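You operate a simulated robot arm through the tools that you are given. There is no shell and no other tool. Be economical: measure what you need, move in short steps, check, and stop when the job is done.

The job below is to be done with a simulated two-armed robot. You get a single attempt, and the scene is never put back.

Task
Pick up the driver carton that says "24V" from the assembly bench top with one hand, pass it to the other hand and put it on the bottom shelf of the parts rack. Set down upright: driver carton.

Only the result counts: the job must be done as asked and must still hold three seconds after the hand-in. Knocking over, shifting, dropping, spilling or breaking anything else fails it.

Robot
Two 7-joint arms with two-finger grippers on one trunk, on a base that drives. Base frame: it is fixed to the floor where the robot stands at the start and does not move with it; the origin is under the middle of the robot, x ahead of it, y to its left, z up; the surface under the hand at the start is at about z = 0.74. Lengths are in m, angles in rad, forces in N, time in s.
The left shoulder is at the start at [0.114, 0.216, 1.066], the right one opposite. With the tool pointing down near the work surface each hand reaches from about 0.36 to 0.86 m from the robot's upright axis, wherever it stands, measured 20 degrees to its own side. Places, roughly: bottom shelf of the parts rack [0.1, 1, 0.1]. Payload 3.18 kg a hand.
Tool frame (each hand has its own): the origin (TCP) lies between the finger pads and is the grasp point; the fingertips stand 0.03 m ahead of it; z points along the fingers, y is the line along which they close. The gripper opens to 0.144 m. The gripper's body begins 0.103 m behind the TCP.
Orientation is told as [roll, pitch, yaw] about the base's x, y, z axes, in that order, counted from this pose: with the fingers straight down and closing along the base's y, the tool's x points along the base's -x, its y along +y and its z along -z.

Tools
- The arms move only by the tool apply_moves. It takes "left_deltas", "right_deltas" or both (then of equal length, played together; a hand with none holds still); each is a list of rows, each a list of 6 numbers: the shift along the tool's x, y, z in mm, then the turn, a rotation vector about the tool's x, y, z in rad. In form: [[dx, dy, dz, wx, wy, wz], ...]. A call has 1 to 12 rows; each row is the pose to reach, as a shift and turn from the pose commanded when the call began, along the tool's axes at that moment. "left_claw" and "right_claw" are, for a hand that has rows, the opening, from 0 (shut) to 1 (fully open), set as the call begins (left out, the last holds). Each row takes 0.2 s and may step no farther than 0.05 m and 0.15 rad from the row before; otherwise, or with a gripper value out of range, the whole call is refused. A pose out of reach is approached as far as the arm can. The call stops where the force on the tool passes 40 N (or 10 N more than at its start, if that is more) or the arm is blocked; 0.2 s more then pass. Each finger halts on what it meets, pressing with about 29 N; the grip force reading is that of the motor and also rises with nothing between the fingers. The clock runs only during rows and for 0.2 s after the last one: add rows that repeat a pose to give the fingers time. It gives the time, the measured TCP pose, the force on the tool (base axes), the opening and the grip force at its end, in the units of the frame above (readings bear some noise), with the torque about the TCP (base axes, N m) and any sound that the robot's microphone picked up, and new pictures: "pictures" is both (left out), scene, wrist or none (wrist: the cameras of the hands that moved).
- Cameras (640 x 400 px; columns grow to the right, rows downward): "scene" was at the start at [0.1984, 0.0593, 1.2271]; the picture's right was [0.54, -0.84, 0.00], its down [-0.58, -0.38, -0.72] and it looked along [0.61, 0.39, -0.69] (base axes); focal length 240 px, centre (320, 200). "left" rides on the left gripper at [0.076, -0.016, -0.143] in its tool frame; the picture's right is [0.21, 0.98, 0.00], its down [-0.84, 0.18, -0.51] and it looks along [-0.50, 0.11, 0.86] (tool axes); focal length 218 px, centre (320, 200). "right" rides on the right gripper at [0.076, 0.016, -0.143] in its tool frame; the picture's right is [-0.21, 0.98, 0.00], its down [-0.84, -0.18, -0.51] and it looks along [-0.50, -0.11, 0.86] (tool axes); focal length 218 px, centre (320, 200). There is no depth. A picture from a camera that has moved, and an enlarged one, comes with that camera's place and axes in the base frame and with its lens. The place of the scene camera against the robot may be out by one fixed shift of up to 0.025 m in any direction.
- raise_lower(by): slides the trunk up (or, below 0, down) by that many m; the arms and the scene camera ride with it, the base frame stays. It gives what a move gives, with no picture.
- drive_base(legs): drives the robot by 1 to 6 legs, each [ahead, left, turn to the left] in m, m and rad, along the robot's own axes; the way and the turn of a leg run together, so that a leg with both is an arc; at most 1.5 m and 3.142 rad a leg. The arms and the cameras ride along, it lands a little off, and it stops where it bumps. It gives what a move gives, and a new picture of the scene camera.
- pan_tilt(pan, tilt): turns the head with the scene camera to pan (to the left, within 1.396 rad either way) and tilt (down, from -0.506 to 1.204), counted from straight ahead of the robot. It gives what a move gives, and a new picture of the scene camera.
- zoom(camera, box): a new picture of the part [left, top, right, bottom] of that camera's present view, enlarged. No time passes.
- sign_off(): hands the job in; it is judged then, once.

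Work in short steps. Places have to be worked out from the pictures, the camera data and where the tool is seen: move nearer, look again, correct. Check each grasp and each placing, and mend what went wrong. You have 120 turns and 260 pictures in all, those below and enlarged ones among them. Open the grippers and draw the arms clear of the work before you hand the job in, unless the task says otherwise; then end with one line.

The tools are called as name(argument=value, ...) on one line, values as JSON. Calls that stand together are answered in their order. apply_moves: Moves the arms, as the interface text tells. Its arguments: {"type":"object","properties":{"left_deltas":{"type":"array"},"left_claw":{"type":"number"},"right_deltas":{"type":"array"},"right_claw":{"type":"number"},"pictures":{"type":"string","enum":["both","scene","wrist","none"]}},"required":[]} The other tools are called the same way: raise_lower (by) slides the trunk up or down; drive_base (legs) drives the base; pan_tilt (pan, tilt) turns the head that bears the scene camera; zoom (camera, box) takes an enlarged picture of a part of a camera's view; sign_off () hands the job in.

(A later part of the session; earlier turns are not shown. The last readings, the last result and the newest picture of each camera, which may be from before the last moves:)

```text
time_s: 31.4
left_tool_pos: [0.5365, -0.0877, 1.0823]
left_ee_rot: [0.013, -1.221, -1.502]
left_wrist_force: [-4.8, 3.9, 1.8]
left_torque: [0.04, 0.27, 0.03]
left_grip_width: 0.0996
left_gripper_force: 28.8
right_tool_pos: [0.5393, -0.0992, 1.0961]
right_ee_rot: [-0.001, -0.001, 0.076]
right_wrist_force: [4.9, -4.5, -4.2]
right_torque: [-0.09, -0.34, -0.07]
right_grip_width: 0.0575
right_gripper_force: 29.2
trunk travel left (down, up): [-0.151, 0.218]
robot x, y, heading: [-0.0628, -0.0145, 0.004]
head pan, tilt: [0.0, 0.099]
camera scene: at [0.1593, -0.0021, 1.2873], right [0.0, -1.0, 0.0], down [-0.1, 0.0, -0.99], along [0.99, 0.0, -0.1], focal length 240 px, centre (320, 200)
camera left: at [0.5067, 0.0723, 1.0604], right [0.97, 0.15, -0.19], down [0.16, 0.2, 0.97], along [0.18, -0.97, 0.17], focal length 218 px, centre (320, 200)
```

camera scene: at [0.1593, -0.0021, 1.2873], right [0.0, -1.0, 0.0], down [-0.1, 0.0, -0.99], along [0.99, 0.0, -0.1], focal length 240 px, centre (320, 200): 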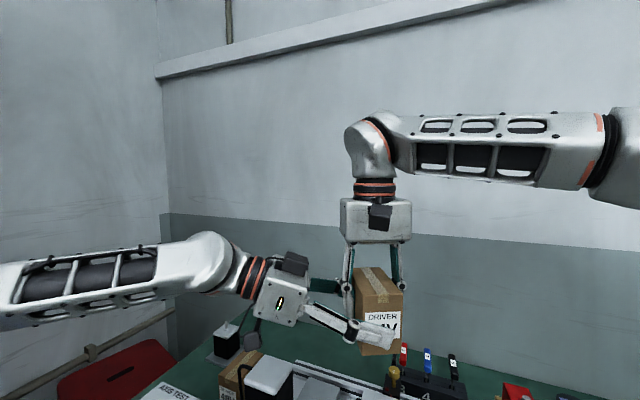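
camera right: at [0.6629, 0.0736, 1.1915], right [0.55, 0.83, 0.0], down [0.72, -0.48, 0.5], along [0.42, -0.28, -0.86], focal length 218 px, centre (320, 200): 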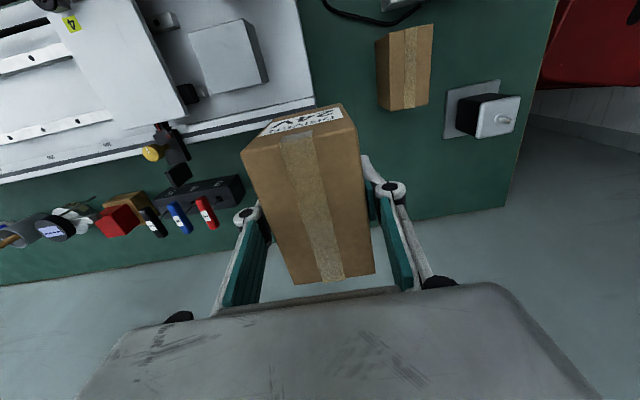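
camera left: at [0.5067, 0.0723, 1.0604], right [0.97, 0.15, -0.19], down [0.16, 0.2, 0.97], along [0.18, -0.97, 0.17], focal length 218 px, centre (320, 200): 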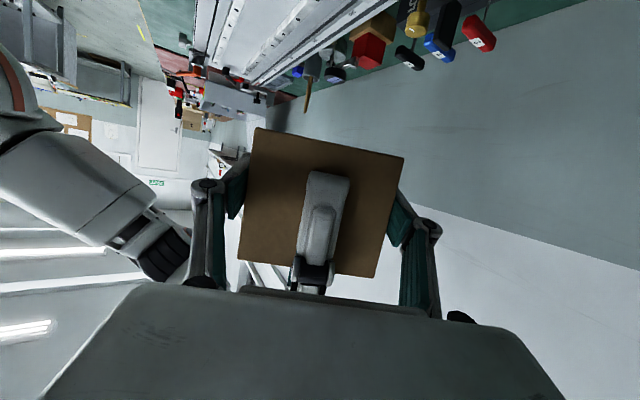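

The left grip is solid (0.0996 m, 29 N). I'll open the right hand only partway, to avoid touching the left palm.

apply_moves(right_deltas=[[0, 0, 0, 0, 0, 0], [0, 0, 0, 0, 0, 0]], right_claw=0.58, pictures="scene")

```text
time_s: 32.0
left_tool_pos: [0.538, -0.0879, 1.0821]
left_ee_rot: [0.013, -1.221, -1.502]
left_wrist_force: [0.8, 0.3, 0.5]
left_torque: [0.04, 0.01, 0.0]
left_grip_width: 0.0997
left_gripper_force: 28.6
right_tool_pos: [0.5399, -0.0991, 1.0959]
right_ee_rot: [-0.001, 0.002, 0.079]
right_wrist_force: [-0.9, -0.5, 0.0]
right_torque: [-0.01, 0.01, 0.02]
right_grip_width: 0.0835
right_gripper_force: 0.1
trunk travel left (down, up): [-0.151, 0.218]
robot x, y, heading: [-0.0621, -0.0154, 0.006]
head pan, tilt: [0.0, 0.099]
camera scene: at [0.1593, -0.0021, 1.2873], right [0.0, -1.0, 0.0], down [-0.1, 0.0, -0.99], along [0.99, 0.0, -0.1], focal length 240 px, centre (320, 200)
```

scene: 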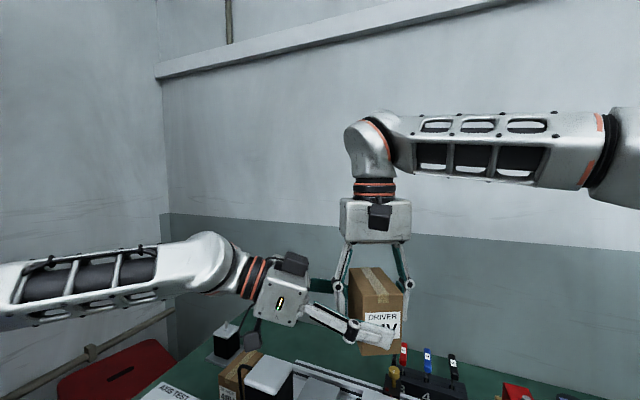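

The carton stays in the left hand. I'll raise the right hand straight up and away.

apply_moves(right_deltas=[[0, 0, -30, 0, 0, 0], [0, 0, -70, 0, 0, 0], [0, -10, -110, 0, 0, 0], [10, -50, -120, 0, 0, 0], [20, -100, -120, 0, 0, 0], [20, -100, -120, 0, 0, 0]], pictures="both")

```text
refused: row 5 steps farther than a row can; nothing moved
```

The last lateral step was slightly too long, so I'll shorten it.

apply_moves(right_deltas=[[0, 0, -30, 0, 0, 0], [0, 0, -70, 0, 0, 0], [0, -10, -110, 0, 0, 0], [10, -50, -120, 0, 0, 0], [20, -90, -120, 0, 0, 0], [20, -90, -120, 0, 0, 0]], pictures="both")

```text
time_s: 33.4
left_tool_pos: [0.5351, -0.0925, 1.0885]
left_ee_rot: [0.038, -1.219, -1.524]
left_wrist_force: [-2.8, -2.6, -1.9]
left_torque: [0.29, -0.01, 0.18]
left_grip_width: 0.1001
left_gripper_force: 29.0
right_tool_pos: [0.4676, -0.1899, 1.1634]
right_ee_rot: [0.005, -0.007, 0.07]
right_wrist_force: [-1.1, -2.0, 1.0]
right_torque: [0.2, -0.16, 0.01]
right_grip_width: 0.0835
right_gripper_force: 0.0
right hand out of reach, approached as far as the arm can: row 2, 3, 4, 5, 6
trunk travel left (down, up): [-0.151, 0.218]
robot x, y, heading: [-0.065, -0.0183, 0.004]
head pan, tilt: [0.0, 0.099]
camera scene: at [0.1549, -0.0085, 1.2889], right [0.0, -1.0, 0.0], down [-0.1, 0.0, -1.0], along [1.0, 0.0, -0.1], focal length 240 px, centre (320, 200)
camera right: at [0.3896, -0.1784, 1.3051], right [0.14, 0.99, 0.0], down [0.85, -0.12, 0.51], along [0.51, -0.07, -0.86], focal length 218 px, centre (320, 200)
```

scene: 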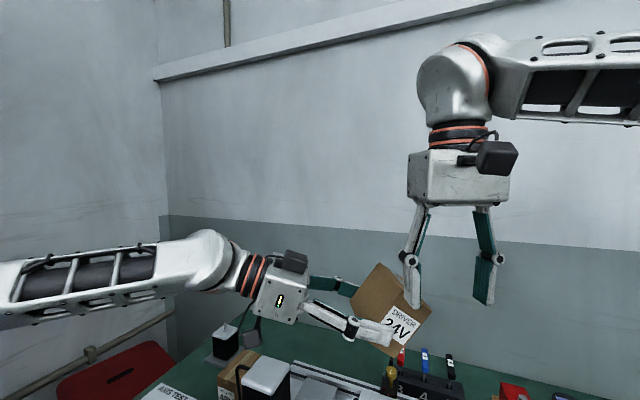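
right: 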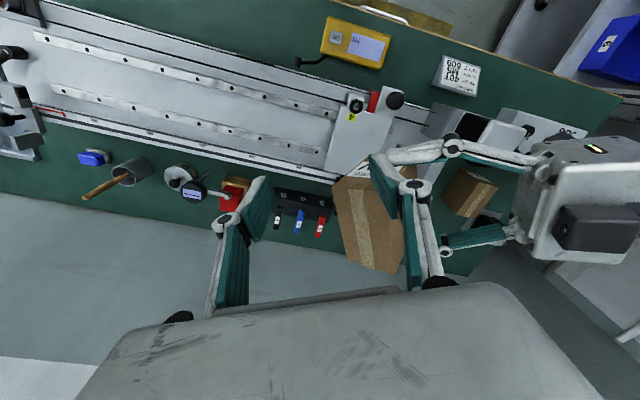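

The right arm couldn't lift high enough, and its finger turned the carton within the left grip. I'll zoom in to see how it sits now.

zoom(camera="scene", box=[280, 180, 520, 370])

zoom(camera="left", box=[120, 60, 520, 310])

zoom(camera="right", box=[200, 120, 460, 290])

```text
2.11 times, centred on (400, 275) of scene
camera zoom: at [0.1549, -0.0085, 1.2889], right [0.0, -1.0, 0.0], down [-0.1, 0.0, -1.0], along [1.0, 0.0, -0.1], focal length 506 px, centre (152, 42)
```

zoom: 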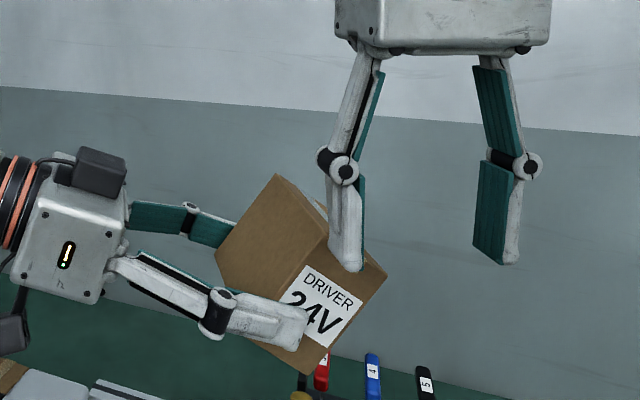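

```text
1.60 times, centred on (320, 185) of left
camera zoom: at [0.5041, 0.067, 1.0664], right [0.97, 0.15, -0.18], down [0.15, 0.2, 0.97], along [0.19, -0.97, 0.17], focal length 349 px, centre (320, 224)
```

zoom: 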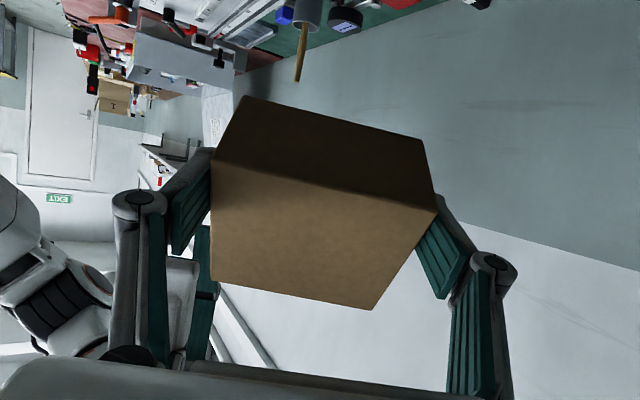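

```text
2.35 times, centred on (330, 205) of right
camera zoom: at [0.3896, -0.1784, 1.3051], right [0.14, 0.99, 0.0], down [0.85, -0.12, 0.51], along [0.51, -0.07, -0.86], focal length 514 px, centre (296, 188)
```

zoom: 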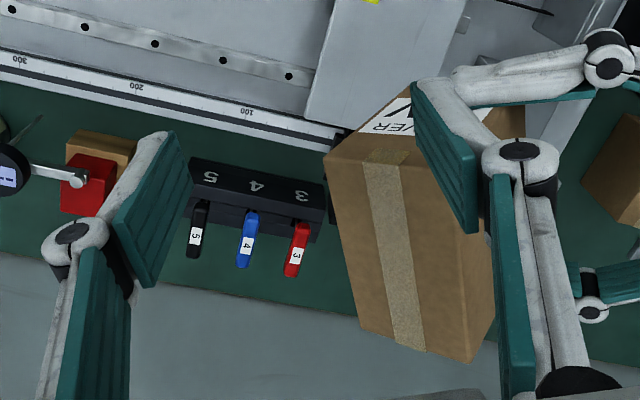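

The carton's top leans about 30° away from the left hand, but the grip is still firm. The right finger now lies over and in front of it. I'll first move the right hand clear to −y, then forward to the carton's far side, so I can push the top back upright.

apply_moves(right_deltas=[[0, -30, -3, 0, 0, 0], [0, -64, 0, 0, 0, 0], [-30, -64, 10, 0, 0, 0], [-58, -64, 20, 0, 0, 0], [-58, -64, 20, 0, 0, 0]], pictures="both")

```text
time_s: 34.6
left_tool_pos: [0.5356, -0.0873, 1.0856]
left_ee_rot: [0.025, -1.221, -1.514]
left_wrist_force: [-1.8, 0.0, -2.3]
left_torque: [0.2, -0.01, 0.08]
left_grip_width: 0.0999
left_gripper_force: 28.6
right_tool_pos: [0.5271, -0.2273, 1.1387]
right_ee_rot: [0.022, -0.092, 0.029]
right_wrist_force: [0.0, 0.6, 0.1]
right_torque: [0.0, -0.11, 0.01]
right_grip_width: 0.0836
right_gripper_force: 0.1
right hand out of reach, approached as far as the arm can: row 1, 2, 3, 4, 5
trunk travel left (down, up): [-0.151, 0.218]
robot x, y, heading: [-0.0651, -0.0176, 0.0]
head pan, tilt: [0.0, 0.099]
camera scene: at [0.1567, -0.0018, 1.288], right [0.0, -1.0, 0.0], down [-0.1, 0.0, -1.0], along [1.0, 0.0, -0.1], focal length 240 px, centre (320, 200)
camera right: at [0.4377, -0.2163, 1.2729], right [0.18, 0.98, 0.04], down [0.8, -0.17, 0.58], along [0.58, -0.07, -0.81], focal length 218 px, centre (320, 200)
```

scene: 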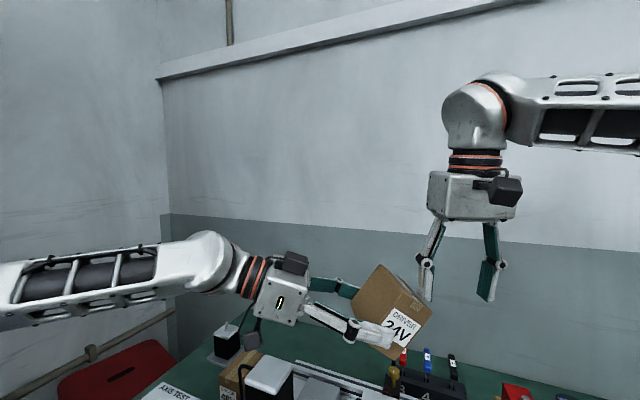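
right: 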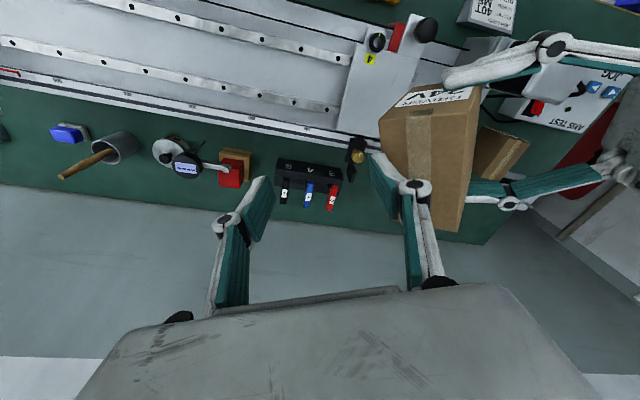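

The right finger is now just to the far side of the carton's leaning top. I'll lower it about 28 mm, then push gently toward +y in small steps.

apply_moves(right_deltas=[[0, 0, 15, 0, 0.045, 0], [0, 0, 28, 0, 0.09, 0], [0, 15, 28, 0, 0.09, 0], [0, 28, 28, 0, 0.09, 0], [0, 38, 28, 0, 0.09, 0], [0, 38, 28, 0, 0.09, 0]], pictures="scene")

zoom(camera="scene", box=[280, 180, 520, 370])

```text
time_s: 36.0
left_tool_pos: [0.5383, -0.0879, 1.0809]
left_ee_rot: [0.014, -1.219, -1.5]
left_wrist_force: [-0.7, 15.0, -11.6]
left_torque: [-0.21, -0.1, -0.13]
left_grip_width: 0.1
left_gripper_force: 28.3
right_tool_pos: [0.531, -0.1896, 1.1085]
right_ee_rot: [0.023, 0.0, 0.03]
right_wrist_force: [0.4, -14.4, 8.2]
right_torque: [0.79, 0.04, -0.04]
right_grip_width: 0.0912
right_gripper_force: 0.2
right hand out of reach, approached as far as the arm can: row 1, 2
trunk travel left (down, up): [-0.151, 0.218]
robot x, y, heading: [-0.0635, -0.0175, 0.0]
head pan, tilt: [0.0, 0.099]
camera scene: at [0.1593, -0.0023, 1.2873], right [0.0, -1.0, 0.0], down [-0.1, 0.0, -0.99], along [0.99, 0.0, -0.1], focal length 240 px, centre (320, 200)
```

scene: 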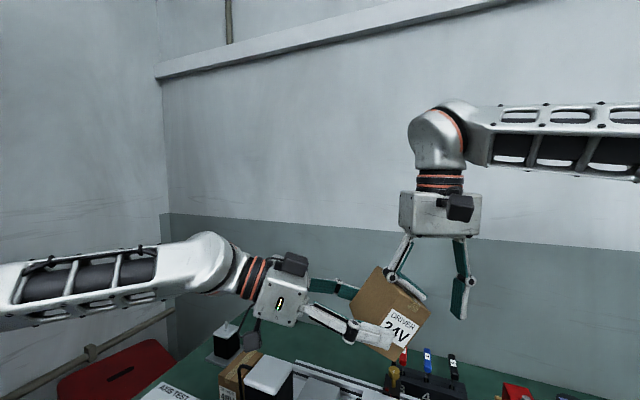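

```text
2.11 times, centred on (400, 275) of scene
camera zoom: at [0.1593, -0.0023, 1.2873], right [0.0, -1.0, 0.0], down [-0.1, 0.0, -0.99], along [0.99, 0.0, -0.1], focal length 506 px, centre (152, 42)
```

zoom: 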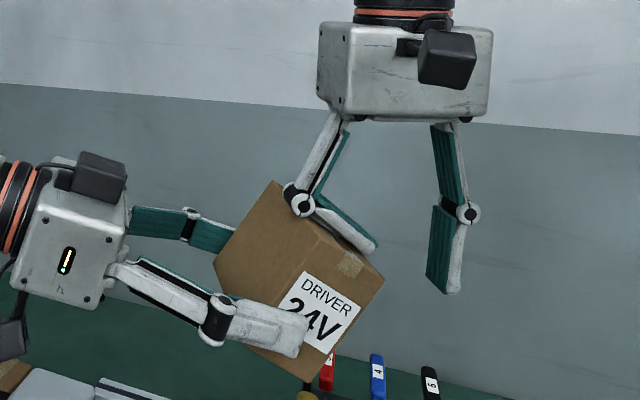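

The finger only folded onto the carton's top; its links are compliant. From both cameras the carton centre is at about (0.54, −0.124, 1.089), leaning 32°. I'll re-grasp it with the right hand tilted to match, starting by retreating and rolling the right hand.

apply_moves(right_deltas=[[0, -10, -30, 0, 0, 0], [0, -40, -45, 0, 0, 0], [0, -65, -45, -0.14, 0, 0], [0, -65, -45, -0.28, 0, 0], [0, -65, -45, -0.41, 0, 0], [0, -65, -45, -0.545, 0, 0], [0, -65, -45, -0.545, 0, 0]], right_claw=0.85, pictures="both")

```text
time_s: 37.6
left_tool_pos: [0.5382, -0.0855, 1.0813]
left_ee_rot: [0.009, -1.221, -1.495]
left_wrist_force: [-0.1, 1.1, -3.7]
left_torque: [0.05, 0.03, -0.03]
left_grip_width: 0.0995
left_gripper_force: 29.0
right_tool_pos: [0.5335, -0.2854, 1.1401]
right_ee_rot: [0.542, 0.006, -0.067]
right_wrist_force: [0.9, 0.5, -0.1]
right_torque: [-0.08, 0.03, 0.03]
right_grip_width: 0.1223
right_gripper_force: 0.0
right hand out of reach, approached as far as the arm can: row 1, 2, 3, 4, 5, 6, 7
trunk travel left (down, up): [-0.151, 0.218]
robot x, y, heading: [-0.0623, -0.018, 0.002]
head pan, tilt: [0.0, 0.099]
camera scene: at [0.1604, -0.0004, 1.2868], right [0.0, -1.0, 0.0], down [-0.1, 0.0, -0.99], along [0.99, 0.0, -0.1], focal length 240 px, centre (320, 200)
camera right: at [0.4536, -0.3393, 1.2723], right [0.27, 0.82, 0.5], down [0.81, -0.47, 0.34], along [0.51, 0.32, -0.8], focal length 218 px, centre (320, 200)
```

scene: 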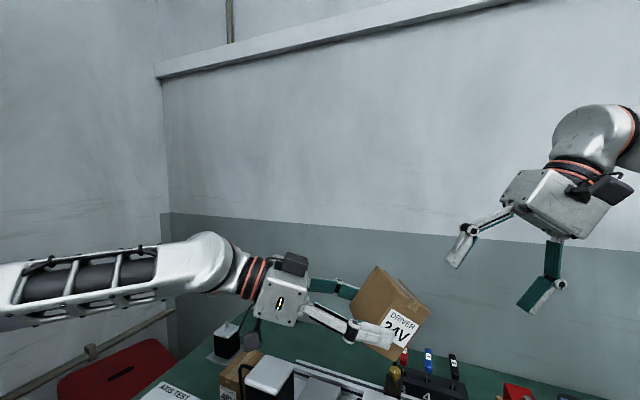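
right: 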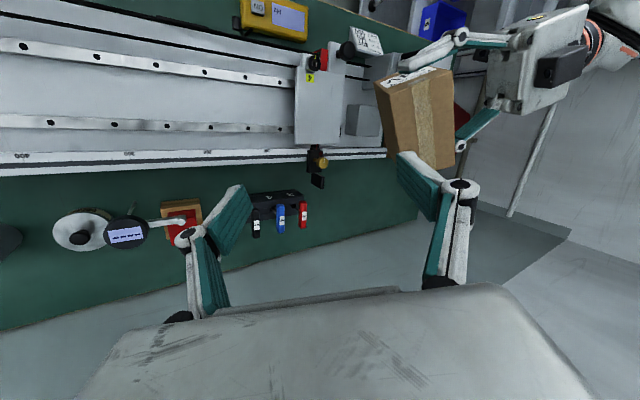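

The tilted pose works well. I'll move laterally above the carton's tilted top, aligned with its axes, and stay clear.

apply_moves(right_deltas=[[0, 28, 0, -0.006, 0.02, -0.03], [0, 56, 0, -0.012, 0.037, -0.06], [1, 84, 10, -0.02, 0.055, -0.09], [1, 111, 30, -0.025, 0.074, -0.123], [1, 111, 42, -0.025, 0.074, -0.123], [1, 111, 42, -0.025, 0.074, -0.123]], pictures="both")

zoom(camera="scene", box=[280, 150, 560, 370])

```text
time_s: 39.0
left_tool_pos: [0.5364, -0.0869, 1.0828]
left_ee_rot: [0.014, -1.221, -1.502]
left_wrist_force: [0.1, 0.6, -2.5]
left_torque: [0.07, 0.0, 0.02]
left_grip_width: 0.0995
left_gripper_force: 29.3
right_tool_pos: [0.5389, -0.1692, 1.1636]
right_ee_rot: [0.567, 0.004, 0.075]
right_wrist_force: [-0.1, -0.2, 0.0]
right_torque: [-0.03, -0.02, 0.01]
right_grip_width: 0.1224
right_gripper_force: 0.1
trunk travel left (down, up): [-0.151, 0.218]
robot x, y, heading: [-0.0615, -0.0159, 0.001]
head pan, tilt: [0.0, 0.099]
camera scene: at [0.1592, -0.0019, 1.2873], right [0.0, -1.0, 0.0], down [-0.1, 0.0, -0.99], along [0.99, 0.0, -0.1], focal length 240 px, centre (320, 200)
camera right: at [0.4675, -0.2379, 1.2932], right [0.15, 0.84, 0.53], down [0.87, -0.36, 0.33], along [0.46, 0.41, -0.78], focal length 218 px, centre (320, 200)
```

scene: 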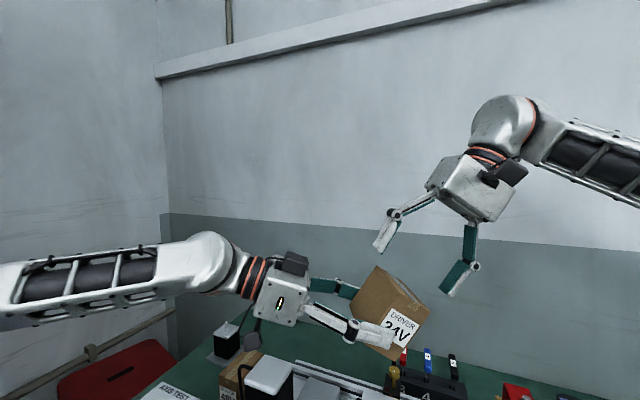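
right: 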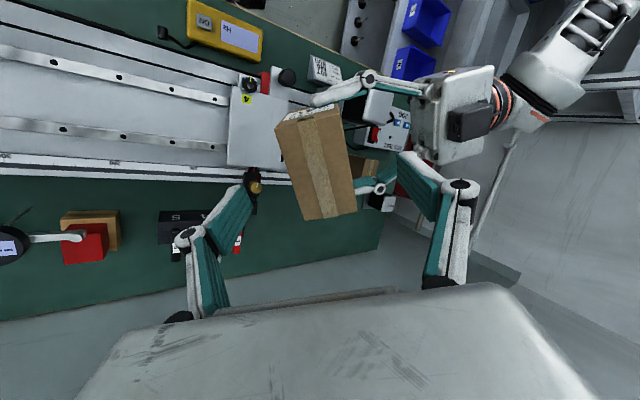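

```text
1.82 times, centred on (420, 260) of scene
camera zoom: at [0.1592, -0.0019, 1.2873], right [0.0, -1.0, 0.0], down [-0.1, 0.0, -0.99], along [0.99, 0.0, -0.1], focal length 437 px, centre (138, 91)
```

zoom: 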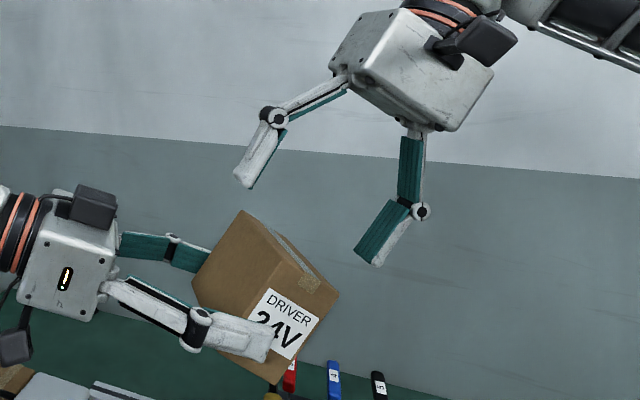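

The right wrist view matches the aligned view from my first pick almost exactly. I'll descend 80 mm along the tool axis and close.

apply_moves(right_deltas=[[0, 0, 30, 0, 0, 0], [0, 0, 60, 0, 0, 0], [0, 0, 78, 0, 0, 0], [0, 0, 78, 0, 0, 0]], pictures="both")

```text
time_s: 40.0
left_tool_pos: [0.5365, -0.0879, 1.0837]
left_ee_rot: [0.017, -1.22, -1.502]
left_wrist_force: [0.9, 0.1, -2.9]
left_torque: [0.11, -0.02, -0.03]
left_grip_width: 0.0996
left_gripper_force: 29.1
right_tool_pos: [0.5344, -0.1271, 1.0969]
right_ee_rot: [0.569, 0.003, 0.075]
right_wrist_force: [0.4, 0.1, 0.6]
right_torque: [-0.01, 0.01, 0.03]
right_grip_width: 0.1224
right_gripper_force: 0.0
trunk travel left (down, up): [-0.151, 0.218]
robot x, y, heading: [-0.064, -0.0201, 0.005]
head pan, tilt: [0.0, 0.099]
camera scene: at [0.1592, -0.0022, 1.2874], right [0.0, -1.0, 0.0], down [-0.1, 0.0, -0.99], along [0.99, 0.0, -0.1], focal length 240 px, centre (320, 200)
camera right: at [0.4639, -0.1962, 1.2266], right [0.15, 0.84, 0.53], down [0.87, -0.36, 0.33], along [0.47, 0.41, -0.78], focal length 218 px, centre (320, 200)
```

scene: 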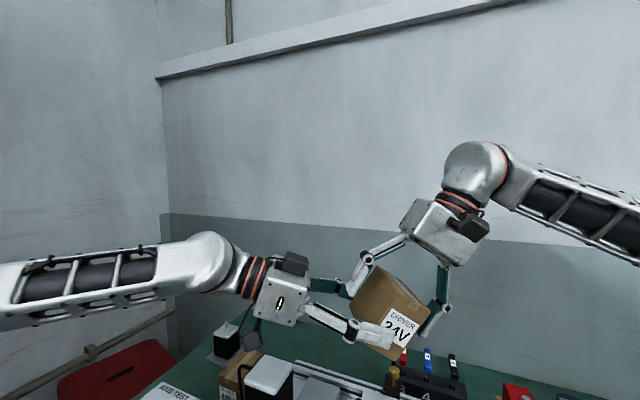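
right: 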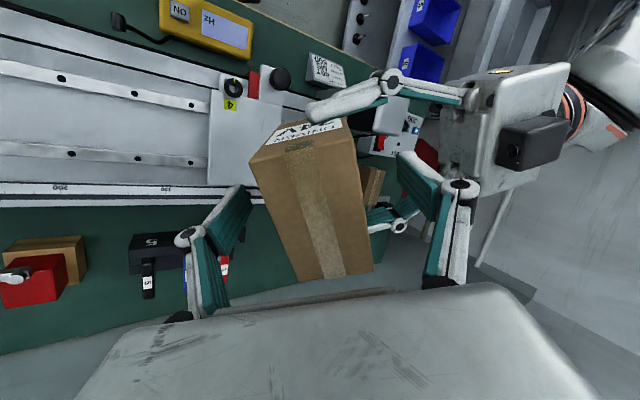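

The carton is straddled cleanly, so I'll close the right hand on it.

apply_moves(right_deltas=[[0, 0, 0, 0, 0, 0], [0, 0, 0, 0, 0, 0], [0, 0, 0, 0, 0, 0], [0, 0, 0, 0, 0, 0]], right_claw=0, pictures="scene")

zoom(camera="scene", box=[240, 180, 520, 370])

```text
time_s: 41.0
left_tool_pos: [0.5368, -0.0865, 1.0833]
left_ee_rot: [0.012, -1.219, -1.502]
left_wrist_force: [1.3, -1.9, -4.9]
left_torque: [-0.32, 0.32, -0.66]
left_grip_width: 0.0997
left_gripper_force: 29.0
right_tool_pos: [0.5349, -0.128, 1.097]
right_ee_rot: [0.57, 0.002, 0.076]
right_wrist_force: [-0.2, 2.6, 1.5]
right_torque: [0.5, -0.26, 0.68]
right_grip_width: 0.0579
right_gripper_force: 28.7
trunk travel left (down, up): [-0.151, 0.218]
robot x, y, heading: [-0.063, -0.0166, -0.0]
head pan, tilt: [0.0, 0.099]
camera scene: at [0.1593, -0.0021, 1.2873], right [0.0, -1.0, 0.0], down [-0.1, 0.0, -0.99], along [0.99, 0.0, -0.1], focal length 240 px, centre (320, 200)
```

scene: 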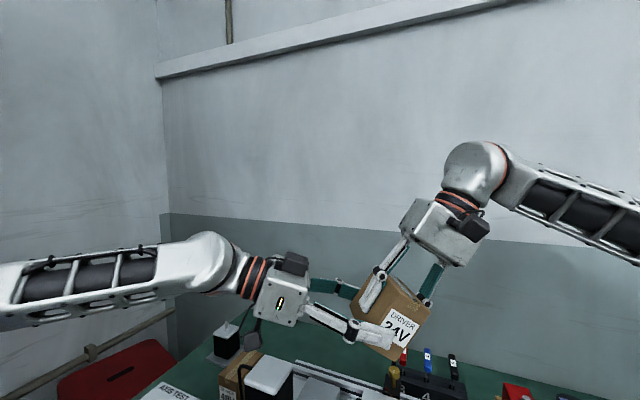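

```text
2.11 times, centred on (380, 275) of scene
camera zoom: at [0.1593, -0.0021, 1.2873], right [0.0, -1.0, 0.0], down [-0.1, 0.0, -0.99], along [0.99, 0.0, -0.1], focal length 506 px, centre (194, 42)
```

zoom: 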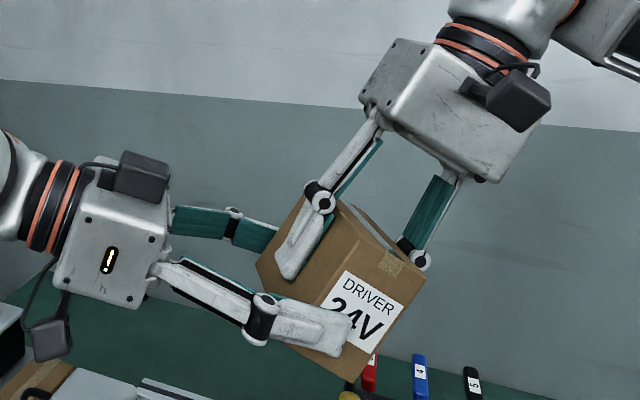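

Both hands now hold the carton. I'll open the left hand fully so the right alone holds it.

apply_moves(left_deltas=[[0, 0, 0, 0, 0, 0], [0, 0, 0, 0, 0, 0]], left_claw=1, pictures="none")

apply_moves(left_deltas=[[0, 0, 0, 0, 0.1, 0], [0, 0, 0, 0, 0.2, 0], [0, 0, 0, 0, 0.3, 0], [0, 0, 0, 0, 0.384, 0], [0, 0, 0, 0, 0.384, 0]], right_deltas=[[0, 0, 0, 0.055, 0, 0], [0, 0, 0, 0.11, 0, 0], [0, 0, 0, 0.165, 0, 0], [0, 0, 0, 0.22, 0, 0], [0, 0, 0, 0.22, 0, 0]], pictures="both")

```text
time_s: 41.6
left_tool_pos: [0.5372, -0.0879, 1.0826]
left_ee_rot: [0.016, -1.222, -1.503]
left_wrist_force: [0.3, -0.2, -0.2]
left_torque: [0.01, 0.03, -0.01]
left_grip_width: 0.144
left_gripper_force: 0.0
right_tool_pos: [0.5347, -0.128, 1.0964]
right_ee_rot: [0.567, 0.002, 0.076]
right_wrist_force: [-0.9, -0.6, 0.3]
right_torque: [-0.04, 0.03, -0.01]
right_grip_width: 0.0574
right_gripper_force: 29.4
trunk travel left (down, up): [-0.151, 0.218]
robot x, y, heading: [-0.0606, -0.0193, 0.002]
head pan, tilt: [0.0, 0.099]
```

```text
time_s: 42.8
left_tool_pos: [0.5294, -0.024, 1.0852]
left_ee_rot: [0.002, -0.833, -1.492]
left_wrist_force: [-0.1, 0.3, -0.5]
left_torque: [-0.04, -0.02, -0.01]
left_grip_width: 0.1441
left_gripper_force: 0.1
left hand out of reach, approached as far as the arm can: row 1, 2, 3, 4, 5
right_tool_pos: [0.5364, -0.1302, 1.0942]
right_ee_rot: [0.349, 0.005, 0.075]
right_wrist_force: [-0.1, -0.3, -0.5]
right_torque: [0.04, 0.05, 0.02]
right_grip_width: 0.0575
right_gripper_force: 28.9
trunk travel left (down, up): [-0.151, 0.218]
robot x, y, heading: [-0.0615, -0.0185, -0.001]
head pan, tilt: [0.0, 0.099]
camera scene: at [0.1607, -0.0027, 1.2868], right [0.0, -1.0, 0.0], down [-0.1, 0.0, -0.99], along [0.99, 0.0, -0.1], focal length 240 px, centre (320, 200)
camera right: at [0.4629, -0.1687, 1.2349], right [0.14, 0.93, 0.33], down [0.87, -0.28, 0.41], along [0.48, 0.23, -0.85], focal length 218 px, centre (320, 200)
camera left: at [0.4988, 0.1326, 1.1249], right [0.96, 0.22, -0.15], down [0.19, -0.17, 0.97], along [0.19, -0.96, -0.21], focal length 218 px, centre (320, 200)
```

scene: 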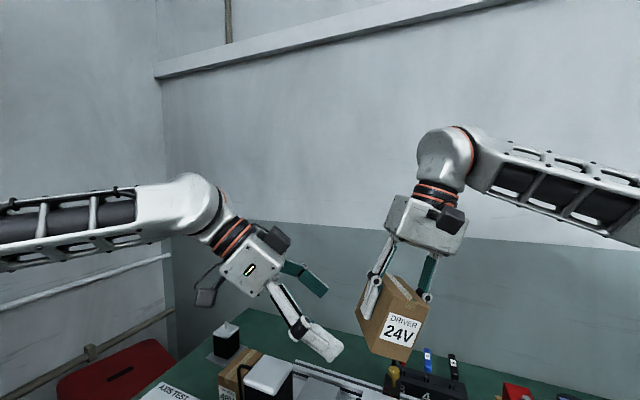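
right: 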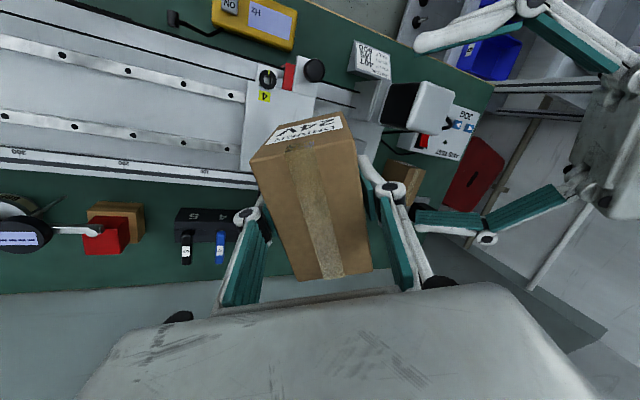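
left: 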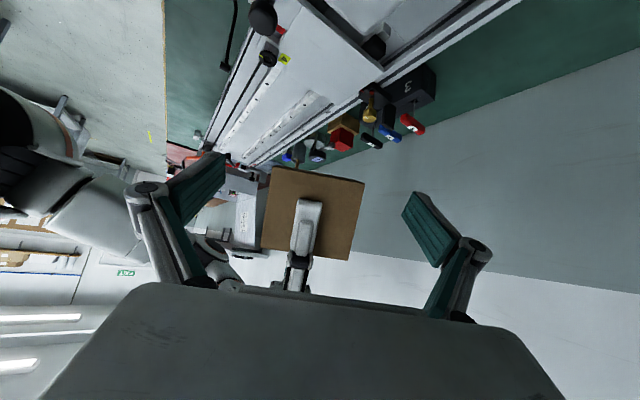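

At this steeper pitch the left hand can only reach y ≈ −0.02, so I'll carry the carton to it with the right hand, about 91 mm along +y.

apply_moves(right_deltas=[[0, 28, 11, 0, 0, 0], [0, 52, 20, 0, 0, 0], [-1, 70, 27, 0, 0, 0], [-1, 85, 33, 0, 0, 0], [-1, 85, 33, 0, 0, 0]], pictures="both")

zoom(camera="left", box=[120, 60, 520, 310])

zoom(camera="scene", box=[200, 180, 480, 370])

```text
time_s: 44.0
left_tool_pos: [0.5287, -0.0237, 1.0879]
left_ee_rot: [0.006, -0.836, -1.494]
left_wrist_force: [0.7, 0.1, -0.5]
left_torque: [0.01, -0.03, 0.03]
left_grip_width: 0.144
left_gripper_force: 0.1
right_tool_pos: [0.5304, -0.039, 1.0936]
right_ee_rot: [0.346, 0.003, 0.076]
right_wrist_force: [0.1, 0.8, 0.0]
right_torque: [-0.01, 0.02, 0.0]
right_grip_width: 0.0574
right_gripper_force: 29.1
trunk travel left (down, up): [-0.151, 0.218]
robot x, y, heading: [-0.0642, -0.0155, -0.001]
head pan, tilt: [0.0, 0.099]
camera scene: at [0.1593, -0.0023, 1.2873], right [0.0, -1.0, 0.0], down [-0.1, 0.0, -0.99], along [0.99, 0.0, -0.1], focal length 240 px, centre (320, 200)
camera right: at [0.456, -0.0769, 1.2336], right [0.14, 0.93, 0.33], down [0.87, -0.28, 0.41], along [0.48, 0.23, -0.85], focal length 218 px, centre (320, 200)
```

scene: 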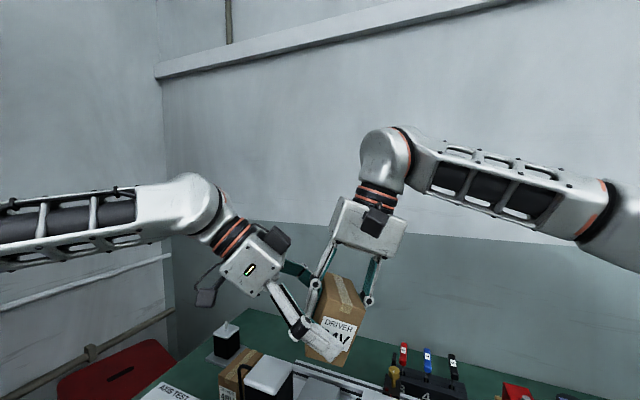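
right: 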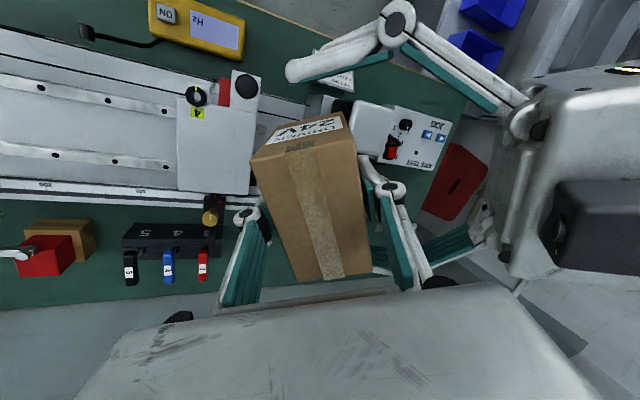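

```text
1.60 times, centred on (320, 185) of left
camera zoom: at [0.4977, 0.1327, 1.1258], right [0.96, 0.22, -0.15], down [0.19, -0.17, 0.97], along [0.19, -0.96, -0.21], focal length 349 px, centre (320, 224)
```

zoom: 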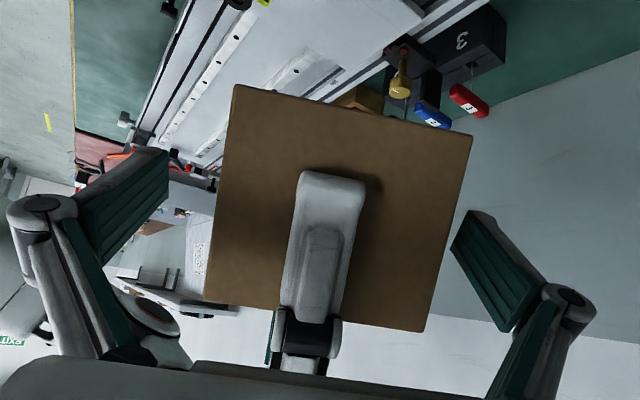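

```text
2.11 times, centred on (340, 275) of scene
camera zoom: at [0.1593, -0.0023, 1.2873], right [0.0, -1.0, 0.0], down [-0.1, 0.0, -0.99], along [0.99, 0.0, -0.1], focal length 506 px, centre (278, 42)
```

zoom: 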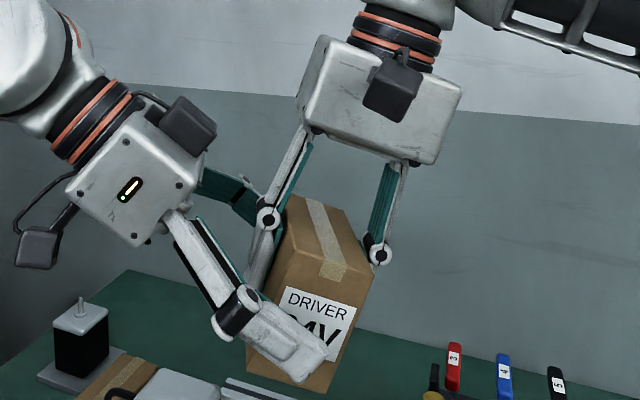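

The alignment is good, so I'll close the left hand on the carton.

apply_moves(left_deltas=[[0, 0, 0, 0, 0, 0], [0, 0, 0, 0, 0, 0], [0, 0, 0, 0, 0, 0], [0, 0, 0, 0, 0, 0]], left_claw=0, pictures="none")

apply_moves(right_deltas=[[0, 0, 0, 0, 0, 0], [0, 0, 0, 0, 0, 0]], right_claw=0.6, pictures="scene")

```text
time_s: 45.0
left_tool_pos: [0.5308, -0.023, 1.0865]
left_ee_rot: [0.013, -0.839, -1.491]
left_wrist_force: [27.3, 11.3, 4.8]
left_torque: [0.12, -0.42, 0.26]
left_grip_width: 0.0995
left_gripper_force: 29.3
right_tool_pos: [0.5257, -0.0385, 1.0936]
right_ee_rot: [0.344, 0.012, 0.077]
right_wrist_force: [-26.8, -11.6, -4.8]
right_torque: [-0.25, 0.6, 0.1]
right_grip_width: 0.0575
right_gripper_force: 28.8
trunk travel left (down, up): [-0.151, 0.218]
robot x, y, heading: [-0.0634, -0.0212, 0.0]
head pan, tilt: [0.0, 0.099]
```

```text
time_s: 45.6
left_tool_pos: [0.5277, -0.0244, 1.0863]
left_ee_rot: [0.005, -0.836, -1.494]
left_wrist_force: [0.1, 0.2, -0.2]
left_torque: [0.04, -0.03, 0.02]
left_grip_width: 0.0993
left_gripper_force: 29.0
right_tool_pos: [0.5294, -0.039, 1.0938]
right_ee_rot: [0.35, 0.004, 0.074]
right_wrist_force: [0.4, -0.1, 0.6]
right_torque: [0.04, 0.0, 0.0]
right_grip_width: 0.0863
right_gripper_force: 0.0
trunk travel left (down, up): [-0.151, 0.218]
robot x, y, heading: [-0.0645, -0.0192, 0.004]
head pan, tilt: [0.0, 0.099]
camera scene: at [0.1594, -0.0022, 1.2873], right [0.0, -1.0, 0.0], down [-0.1, 0.0, -0.99], along [0.99, 0.0, -0.1], focal length 240 px, centre (320, 200)
```

scene: 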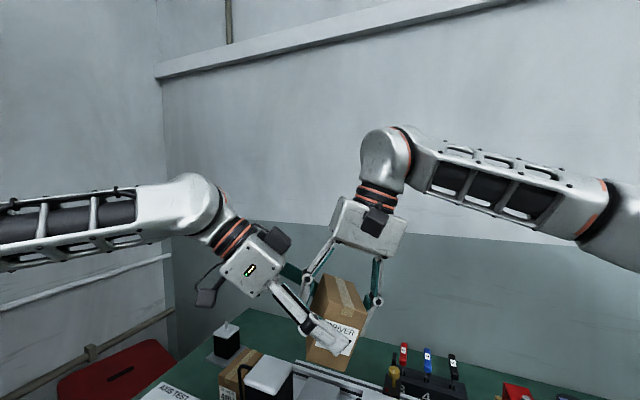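

The left hand holds the carton and the right has opened. I'll withdraw the right hand in one short step along its axis and check that it really follows.

apply_moves(right_deltas=[[0, 0, -12, 0, 0, 0], [0, 0, -24, 0, 0, 0], [0, 0, -36, 0, 0, 0], [0, 0, -36, 0, 0, 0]], pictures="scene")

```text
time_s: 46.6
left_tool_pos: [0.5271, -0.0241, 1.0865]
left_ee_rot: [0.009, -0.837, -1.494]
left_wrist_force: [0.6, 0.8, -0.4]
left_torque: [0.03, -0.02, -0.03]
left_grip_width: 0.0995
left_gripper_force: 29.2
right_tool_pos: [0.5288, -0.0504, 1.126]
right_ee_rot: [0.347, 0.004, 0.075]
right_wrist_force: [1.0, 0.0, 0.8]
right_torque: [0.0, -0.01, -0.01]
right_grip_width: 0.0863
right_gripper_force: 0.1
trunk travel left (down, up): [-0.151, 0.218]
robot x, y, heading: [-0.0635, -0.0169, 0.001]
head pan, tilt: [0.0, 0.099]
camera scene: at [0.1595, -0.0021, 1.2872], right [0.0, -1.0, 0.0], down [-0.1, 0.0, -0.99], along [0.99, 0.0, -0.1], focal length 240 px, centre (320, 200)
```

scene: 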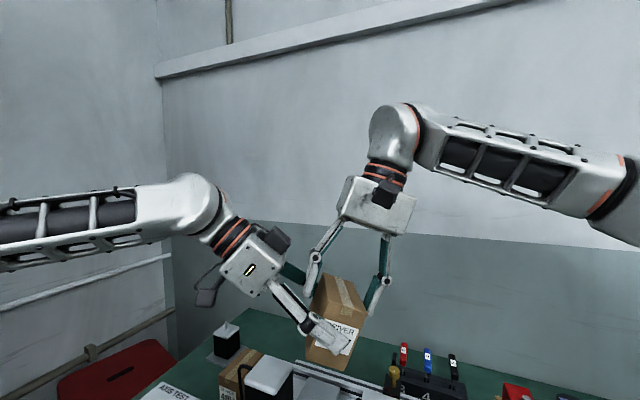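

It followed exactly and the carton did not move. I'll go another 30 mm in small steps.

apply_moves(right_deltas=[[0, 0, -10, 0, 0, 0], [0, 0, -20, 0, 0, 0], [0, 0, -30, 0, 0, 0], [0, 0, -30, 0, 0, 0]], pictures="scene")

```text
time_s: 47.6
left_tool_pos: [0.5288, -0.0241, 1.0852]
left_ee_rot: [0.007, -0.835, -1.494]
left_wrist_force: [-0.7, 0.5, 0.6]
left_torque: [0.01, 0.0, -0.02]
left_grip_width: 0.0994
left_gripper_force: 29.1
right_tool_pos: [0.5307, -0.0614, 1.1553]
right_ee_rot: [0.347, 0.003, 0.078]
right_wrist_force: [0.1, -0.1, -1.0]
right_torque: [0.0, -0.02, 0.01]
right_grip_width: 0.0863
right_gripper_force: 0.1
trunk travel left (down, up): [-0.151, 0.218]
robot x, y, heading: [-0.0616, -0.0163, 0.006]
head pan, tilt: [0.0, 0.099]
camera scene: at [0.1596, -0.0021, 1.2872], right [0.0, -1.0, 0.0], down [-0.1, 0.0, -0.99], along [0.99, 0.0, -0.1], focal length 240 px, centre (320, 200)
```

scene: 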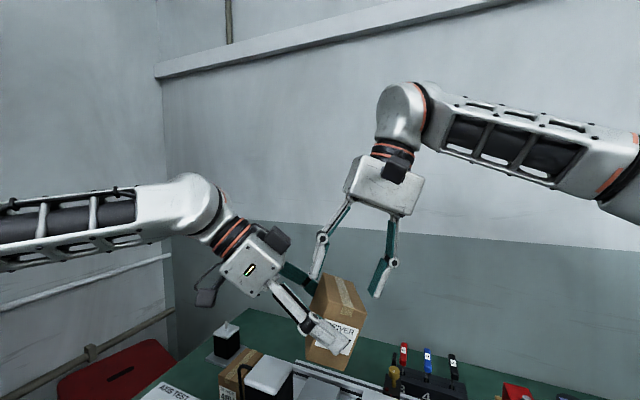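

The fingertips are almost past the carton's top. I'll withdraw another 25 mm.

apply_moves(right_deltas=[[0, 0, -9, 0, 0, 0], [0, 0, -18, 0, 0, 0], [0, 0, -25, 0, 0, 0], [0, 0, -25, 0, 0, 0]], pictures="scene")

zoom(camera="scene", box=[200, 180, 480, 370])

```text
time_s: 48.6
left_tool_pos: [0.529, -0.0246, 1.0857]
left_ee_rot: [0.008, -0.837, -1.494]
left_wrist_force: [-0.2, -0.4, 0.2]
left_torque: [0.02, 0.0, 0.01]
left_grip_width: 0.0996
left_gripper_force: 28.8
right_tool_pos: [0.5313, -0.0694, 1.1798]
right_ee_rot: [0.347, 0.005, 0.076]
right_wrist_force: [0.4, -0.9, -0.4]
right_torque: [0.02, -0.01, -0.01]
right_grip_width: 0.0865
right_gripper_force: 0.1
trunk travel left (down, up): [-0.151, 0.218]
robot x, y, heading: [-0.0623, -0.0179, 0.003]
head pan, tilt: [0.0, 0.099]
camera scene: at [0.1595, -0.0021, 1.2872], right [0.0, -1.0, 0.0], down [-0.1, 0.0, -0.99], along [0.99, 0.0, -0.1], focal length 240 px, centre (320, 200)
```

scene: 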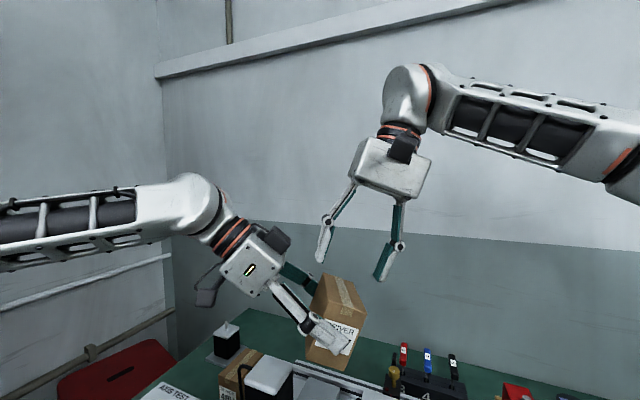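

```text
2.11 times, centred on (340, 275) of scene
camera zoom: at [0.1595, -0.0021, 1.2872], right [0.0, -1.0, 0.0], down [-0.1, 0.0, -0.99], along [0.99, 0.0, -0.1], focal length 506 px, centre (278, 42)
```

zoom: 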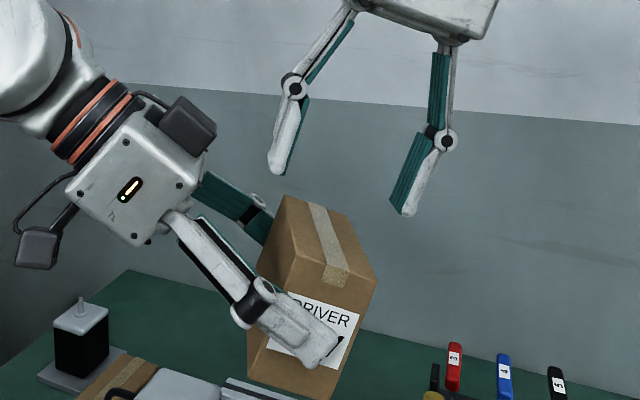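

The handover worked: the left hand alone holds the carton. I'll move the right hand well clear, back to its own side.

apply_moves(right_deltas=[[10, -35, -15, 0, 0, 0], [35, -70, -30, 0.06, 0, 0], [65, -105, -42, 0.13, 0, 0], [95, -135, -52, 0.2, 0, 0], [120, -160, -60, 0.27, 0, 0], [145, -178, -65, 0.345, 0, 0], [145, -178, -65, 0.345, 0, 0]], pictures="none")

pan_tilt(pan=1.39, tilt=0.35)

```text
time_s: 50.2
left_tool_pos: [0.5296, -0.0255, 1.0844]
left_ee_rot: [0.005, -0.834, -1.491]
left_wrist_force: [1.1, -0.2, -3.0]
left_torque: [0.04, -0.01, 0.01]
left_grip_width: 0.0995
left_gripper_force: 29.3
right_tool_pos: [0.3933, -0.2577, 1.1658]
right_ee_rot: [0.004, 0.004, 0.073]
right_wrist_force: [-0.2, -0.5, -0.4]
right_torque: [0.09, 0.05, -0.01]
right_grip_width: 0.0866
right_gripper_force: 0.0
right hand out of reach, approached as far as the arm can: row 4, 5, 6, 7
trunk travel left (down, up): [-0.151, 0.218]
robot x, y, heading: [-0.0608, -0.0156, 0.003]
head pan, tilt: [0.0, 0.099]
```

```text
time_s: 51.7
left_tool_pos: [0.5278, -0.0227, 1.0869]
left_ee_rot: [0.006, -0.836, -1.493]
left_wrist_force: [-0.6, -0.7, -2.1]
left_torque: [-0.01, 0.0, 0.01]
left_grip_width: 0.0996
left_gripper_force: 28.6
right_tool_pos: [0.3933, -0.2568, 1.1674]
right_ee_rot: [0.003, 0.002, 0.073]
right_wrist_force: [1.0, -0.2, 0.6]
right_torque: [-0.01, 0.02, -0.01]
right_grip_width: 0.0864
right_gripper_force: 0.1
trunk travel left (down, up): [-0.151, 0.218]
robot x, y, heading: [-0.0632, -0.018, 0.003]
head pan, tilt: [1.389, 0.351]
camera scene: at [0.084, 0.0893, 1.2639], right [0.98, -0.18, 0.0], down [-0.06, -0.34, -0.94], along [0.17, 0.92, -0.34], focal length 240 px, centre (320, 200)
```

scene: 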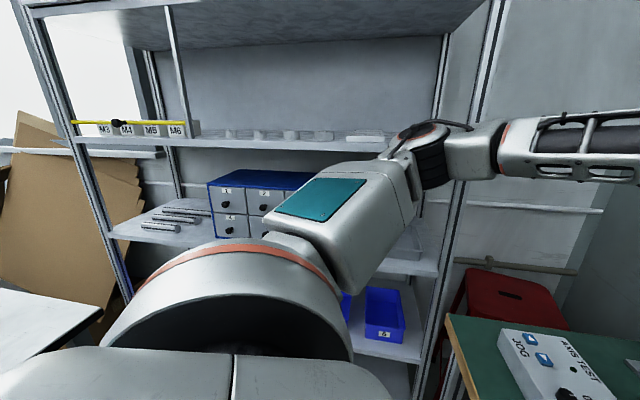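

The rack is turned about −0.375 rad, like the bench. Its front line runs through about (0.2, 0.79) with inward normal (0.37, 0.93), about 0.84 m from the robot. I'll back off slightly and turn left 1.2 rad to face it.

drive_base(legs=[[-0.08, 0, 0], [0, 0, 0.6]])

```text
time_s: 54.4
left_tool_pos: [0.3494, 0.3092, 1.0857]
left_ee_rot: [0.007, -0.837, -0.895]
left_wrist_force: [-0.1, -0.1, -3.2]
left_torque: [0.01, 0.0, -0.01]
left_grip_width: 0.0994
left_gripper_force: 29.5
right_tool_pos: [0.3688, 0.0405, 1.1671]
right_ee_rot: [0.003, 0.001, 0.671]
right_wrist_force: [-0.2, 0.1, 0.4]
right_torque: [-0.04, -0.03, 0.01]
right_grip_width: 0.0864
right_gripper_force: 0.2
trunk travel left (down, up): [-0.151, 0.218]
robot x, y, heading: [-0.1423, -0.0178, 0.597]
head pan, tilt: [1.389, 0.351]
camera scene: at [-0.0754, 0.1629, 1.2639], right [0.91, 0.41, 0.0], down [0.14, -0.31, -0.94], along [-0.38, 0.86, -0.34], focal length 240 px, centre (320, 200)
```

scene: 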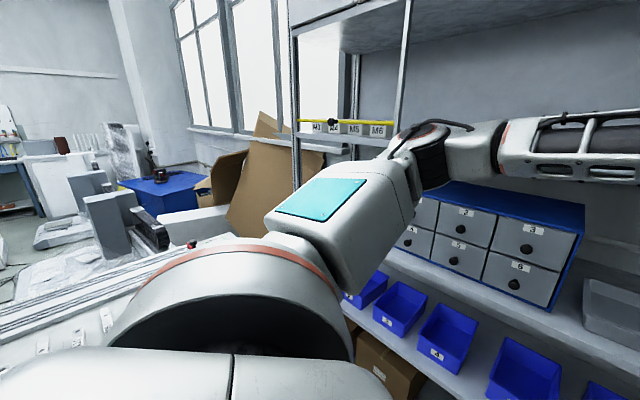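

The way is clear so far. I'll turn another 0.6 to face the rack squarely.

drive_base(legs=[[0, 0, 0.6]])

pan_tilt(pan=0.3, tilt=0.85)

```text
time_s: 56.5
left_tool_pos: [0.0774, 0.5305, 1.0859]
left_ee_rot: [0.007, -0.836, -0.291]
left_wrist_force: [-0.1, -0.3, -3.6]
left_torque: [0.02, 0.03, 0.0]
left_grip_width: 0.0995
left_gripper_force: 29.3
right_tool_pos: [0.2455, 0.319, 1.1686]
right_ee_rot: [0.002, 0.002, 1.274]
right_wrist_force: [0.6, 0.3, 0.2]
right_torque: [-0.04, -0.03, -0.01]
right_grip_width: 0.0865
right_gripper_force: 0.0
trunk travel left (down, up): [-0.151, 0.218]
robot x, y, heading: [-0.1451, -0.0174, 1.198]
head pan, tilt: [1.389, 0.351]
camera scene: at [-0.1835, 0.1787, 1.2639], right [0.52, 0.85, 0.0], down [0.29, -0.18, -0.94], along [-0.8, 0.49, -0.34], focal length 240 px, centre (320, 200)
```

scene: 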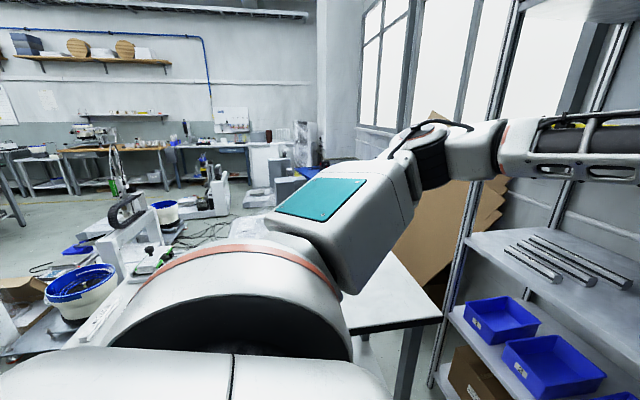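

```text
time_s: 57.8
left_tool_pos: [0.0775, 0.53, 1.0868]
left_ee_rot: [0.007, -0.836, -0.293]
left_wrist_force: [-0.7, 0.7, -2.4]
left_torque: [0.01, 0.0, 0.02]
left_grip_width: 0.0997
left_gripper_force: 29.1
right_tool_pos: [0.2453, 0.3198, 1.1683]
right_ee_rot: [0.004, -0.001, 1.274]
right_wrist_force: [-0.4, -0.2, 0.2]
right_torque: [0.0, 0.03, -0.01]
right_grip_width: 0.0865
right_gripper_force: 0.1
trunk travel left (down, up): [-0.151, 0.218]
robot x, y, heading: [-0.1431, -0.0189, 1.206]
head pan, tilt: [0.3, 0.85]
camera scene: at [-0.0985, 0.208, 1.2202], right [1.0, -0.07, 0.0], down [-0.05, -0.75, -0.66], along [0.04, 0.66, -0.75], focal length 240 px, centre (320, 200)
```

scene: 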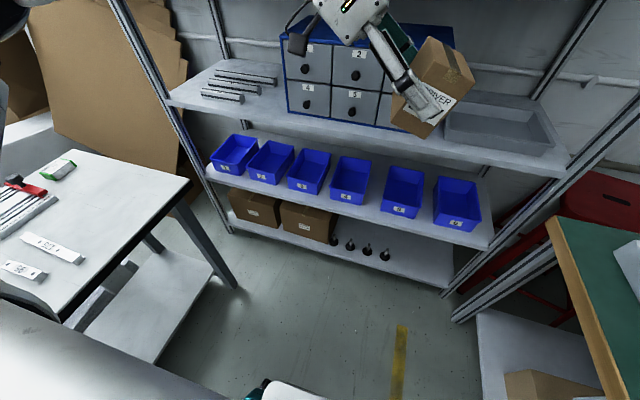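

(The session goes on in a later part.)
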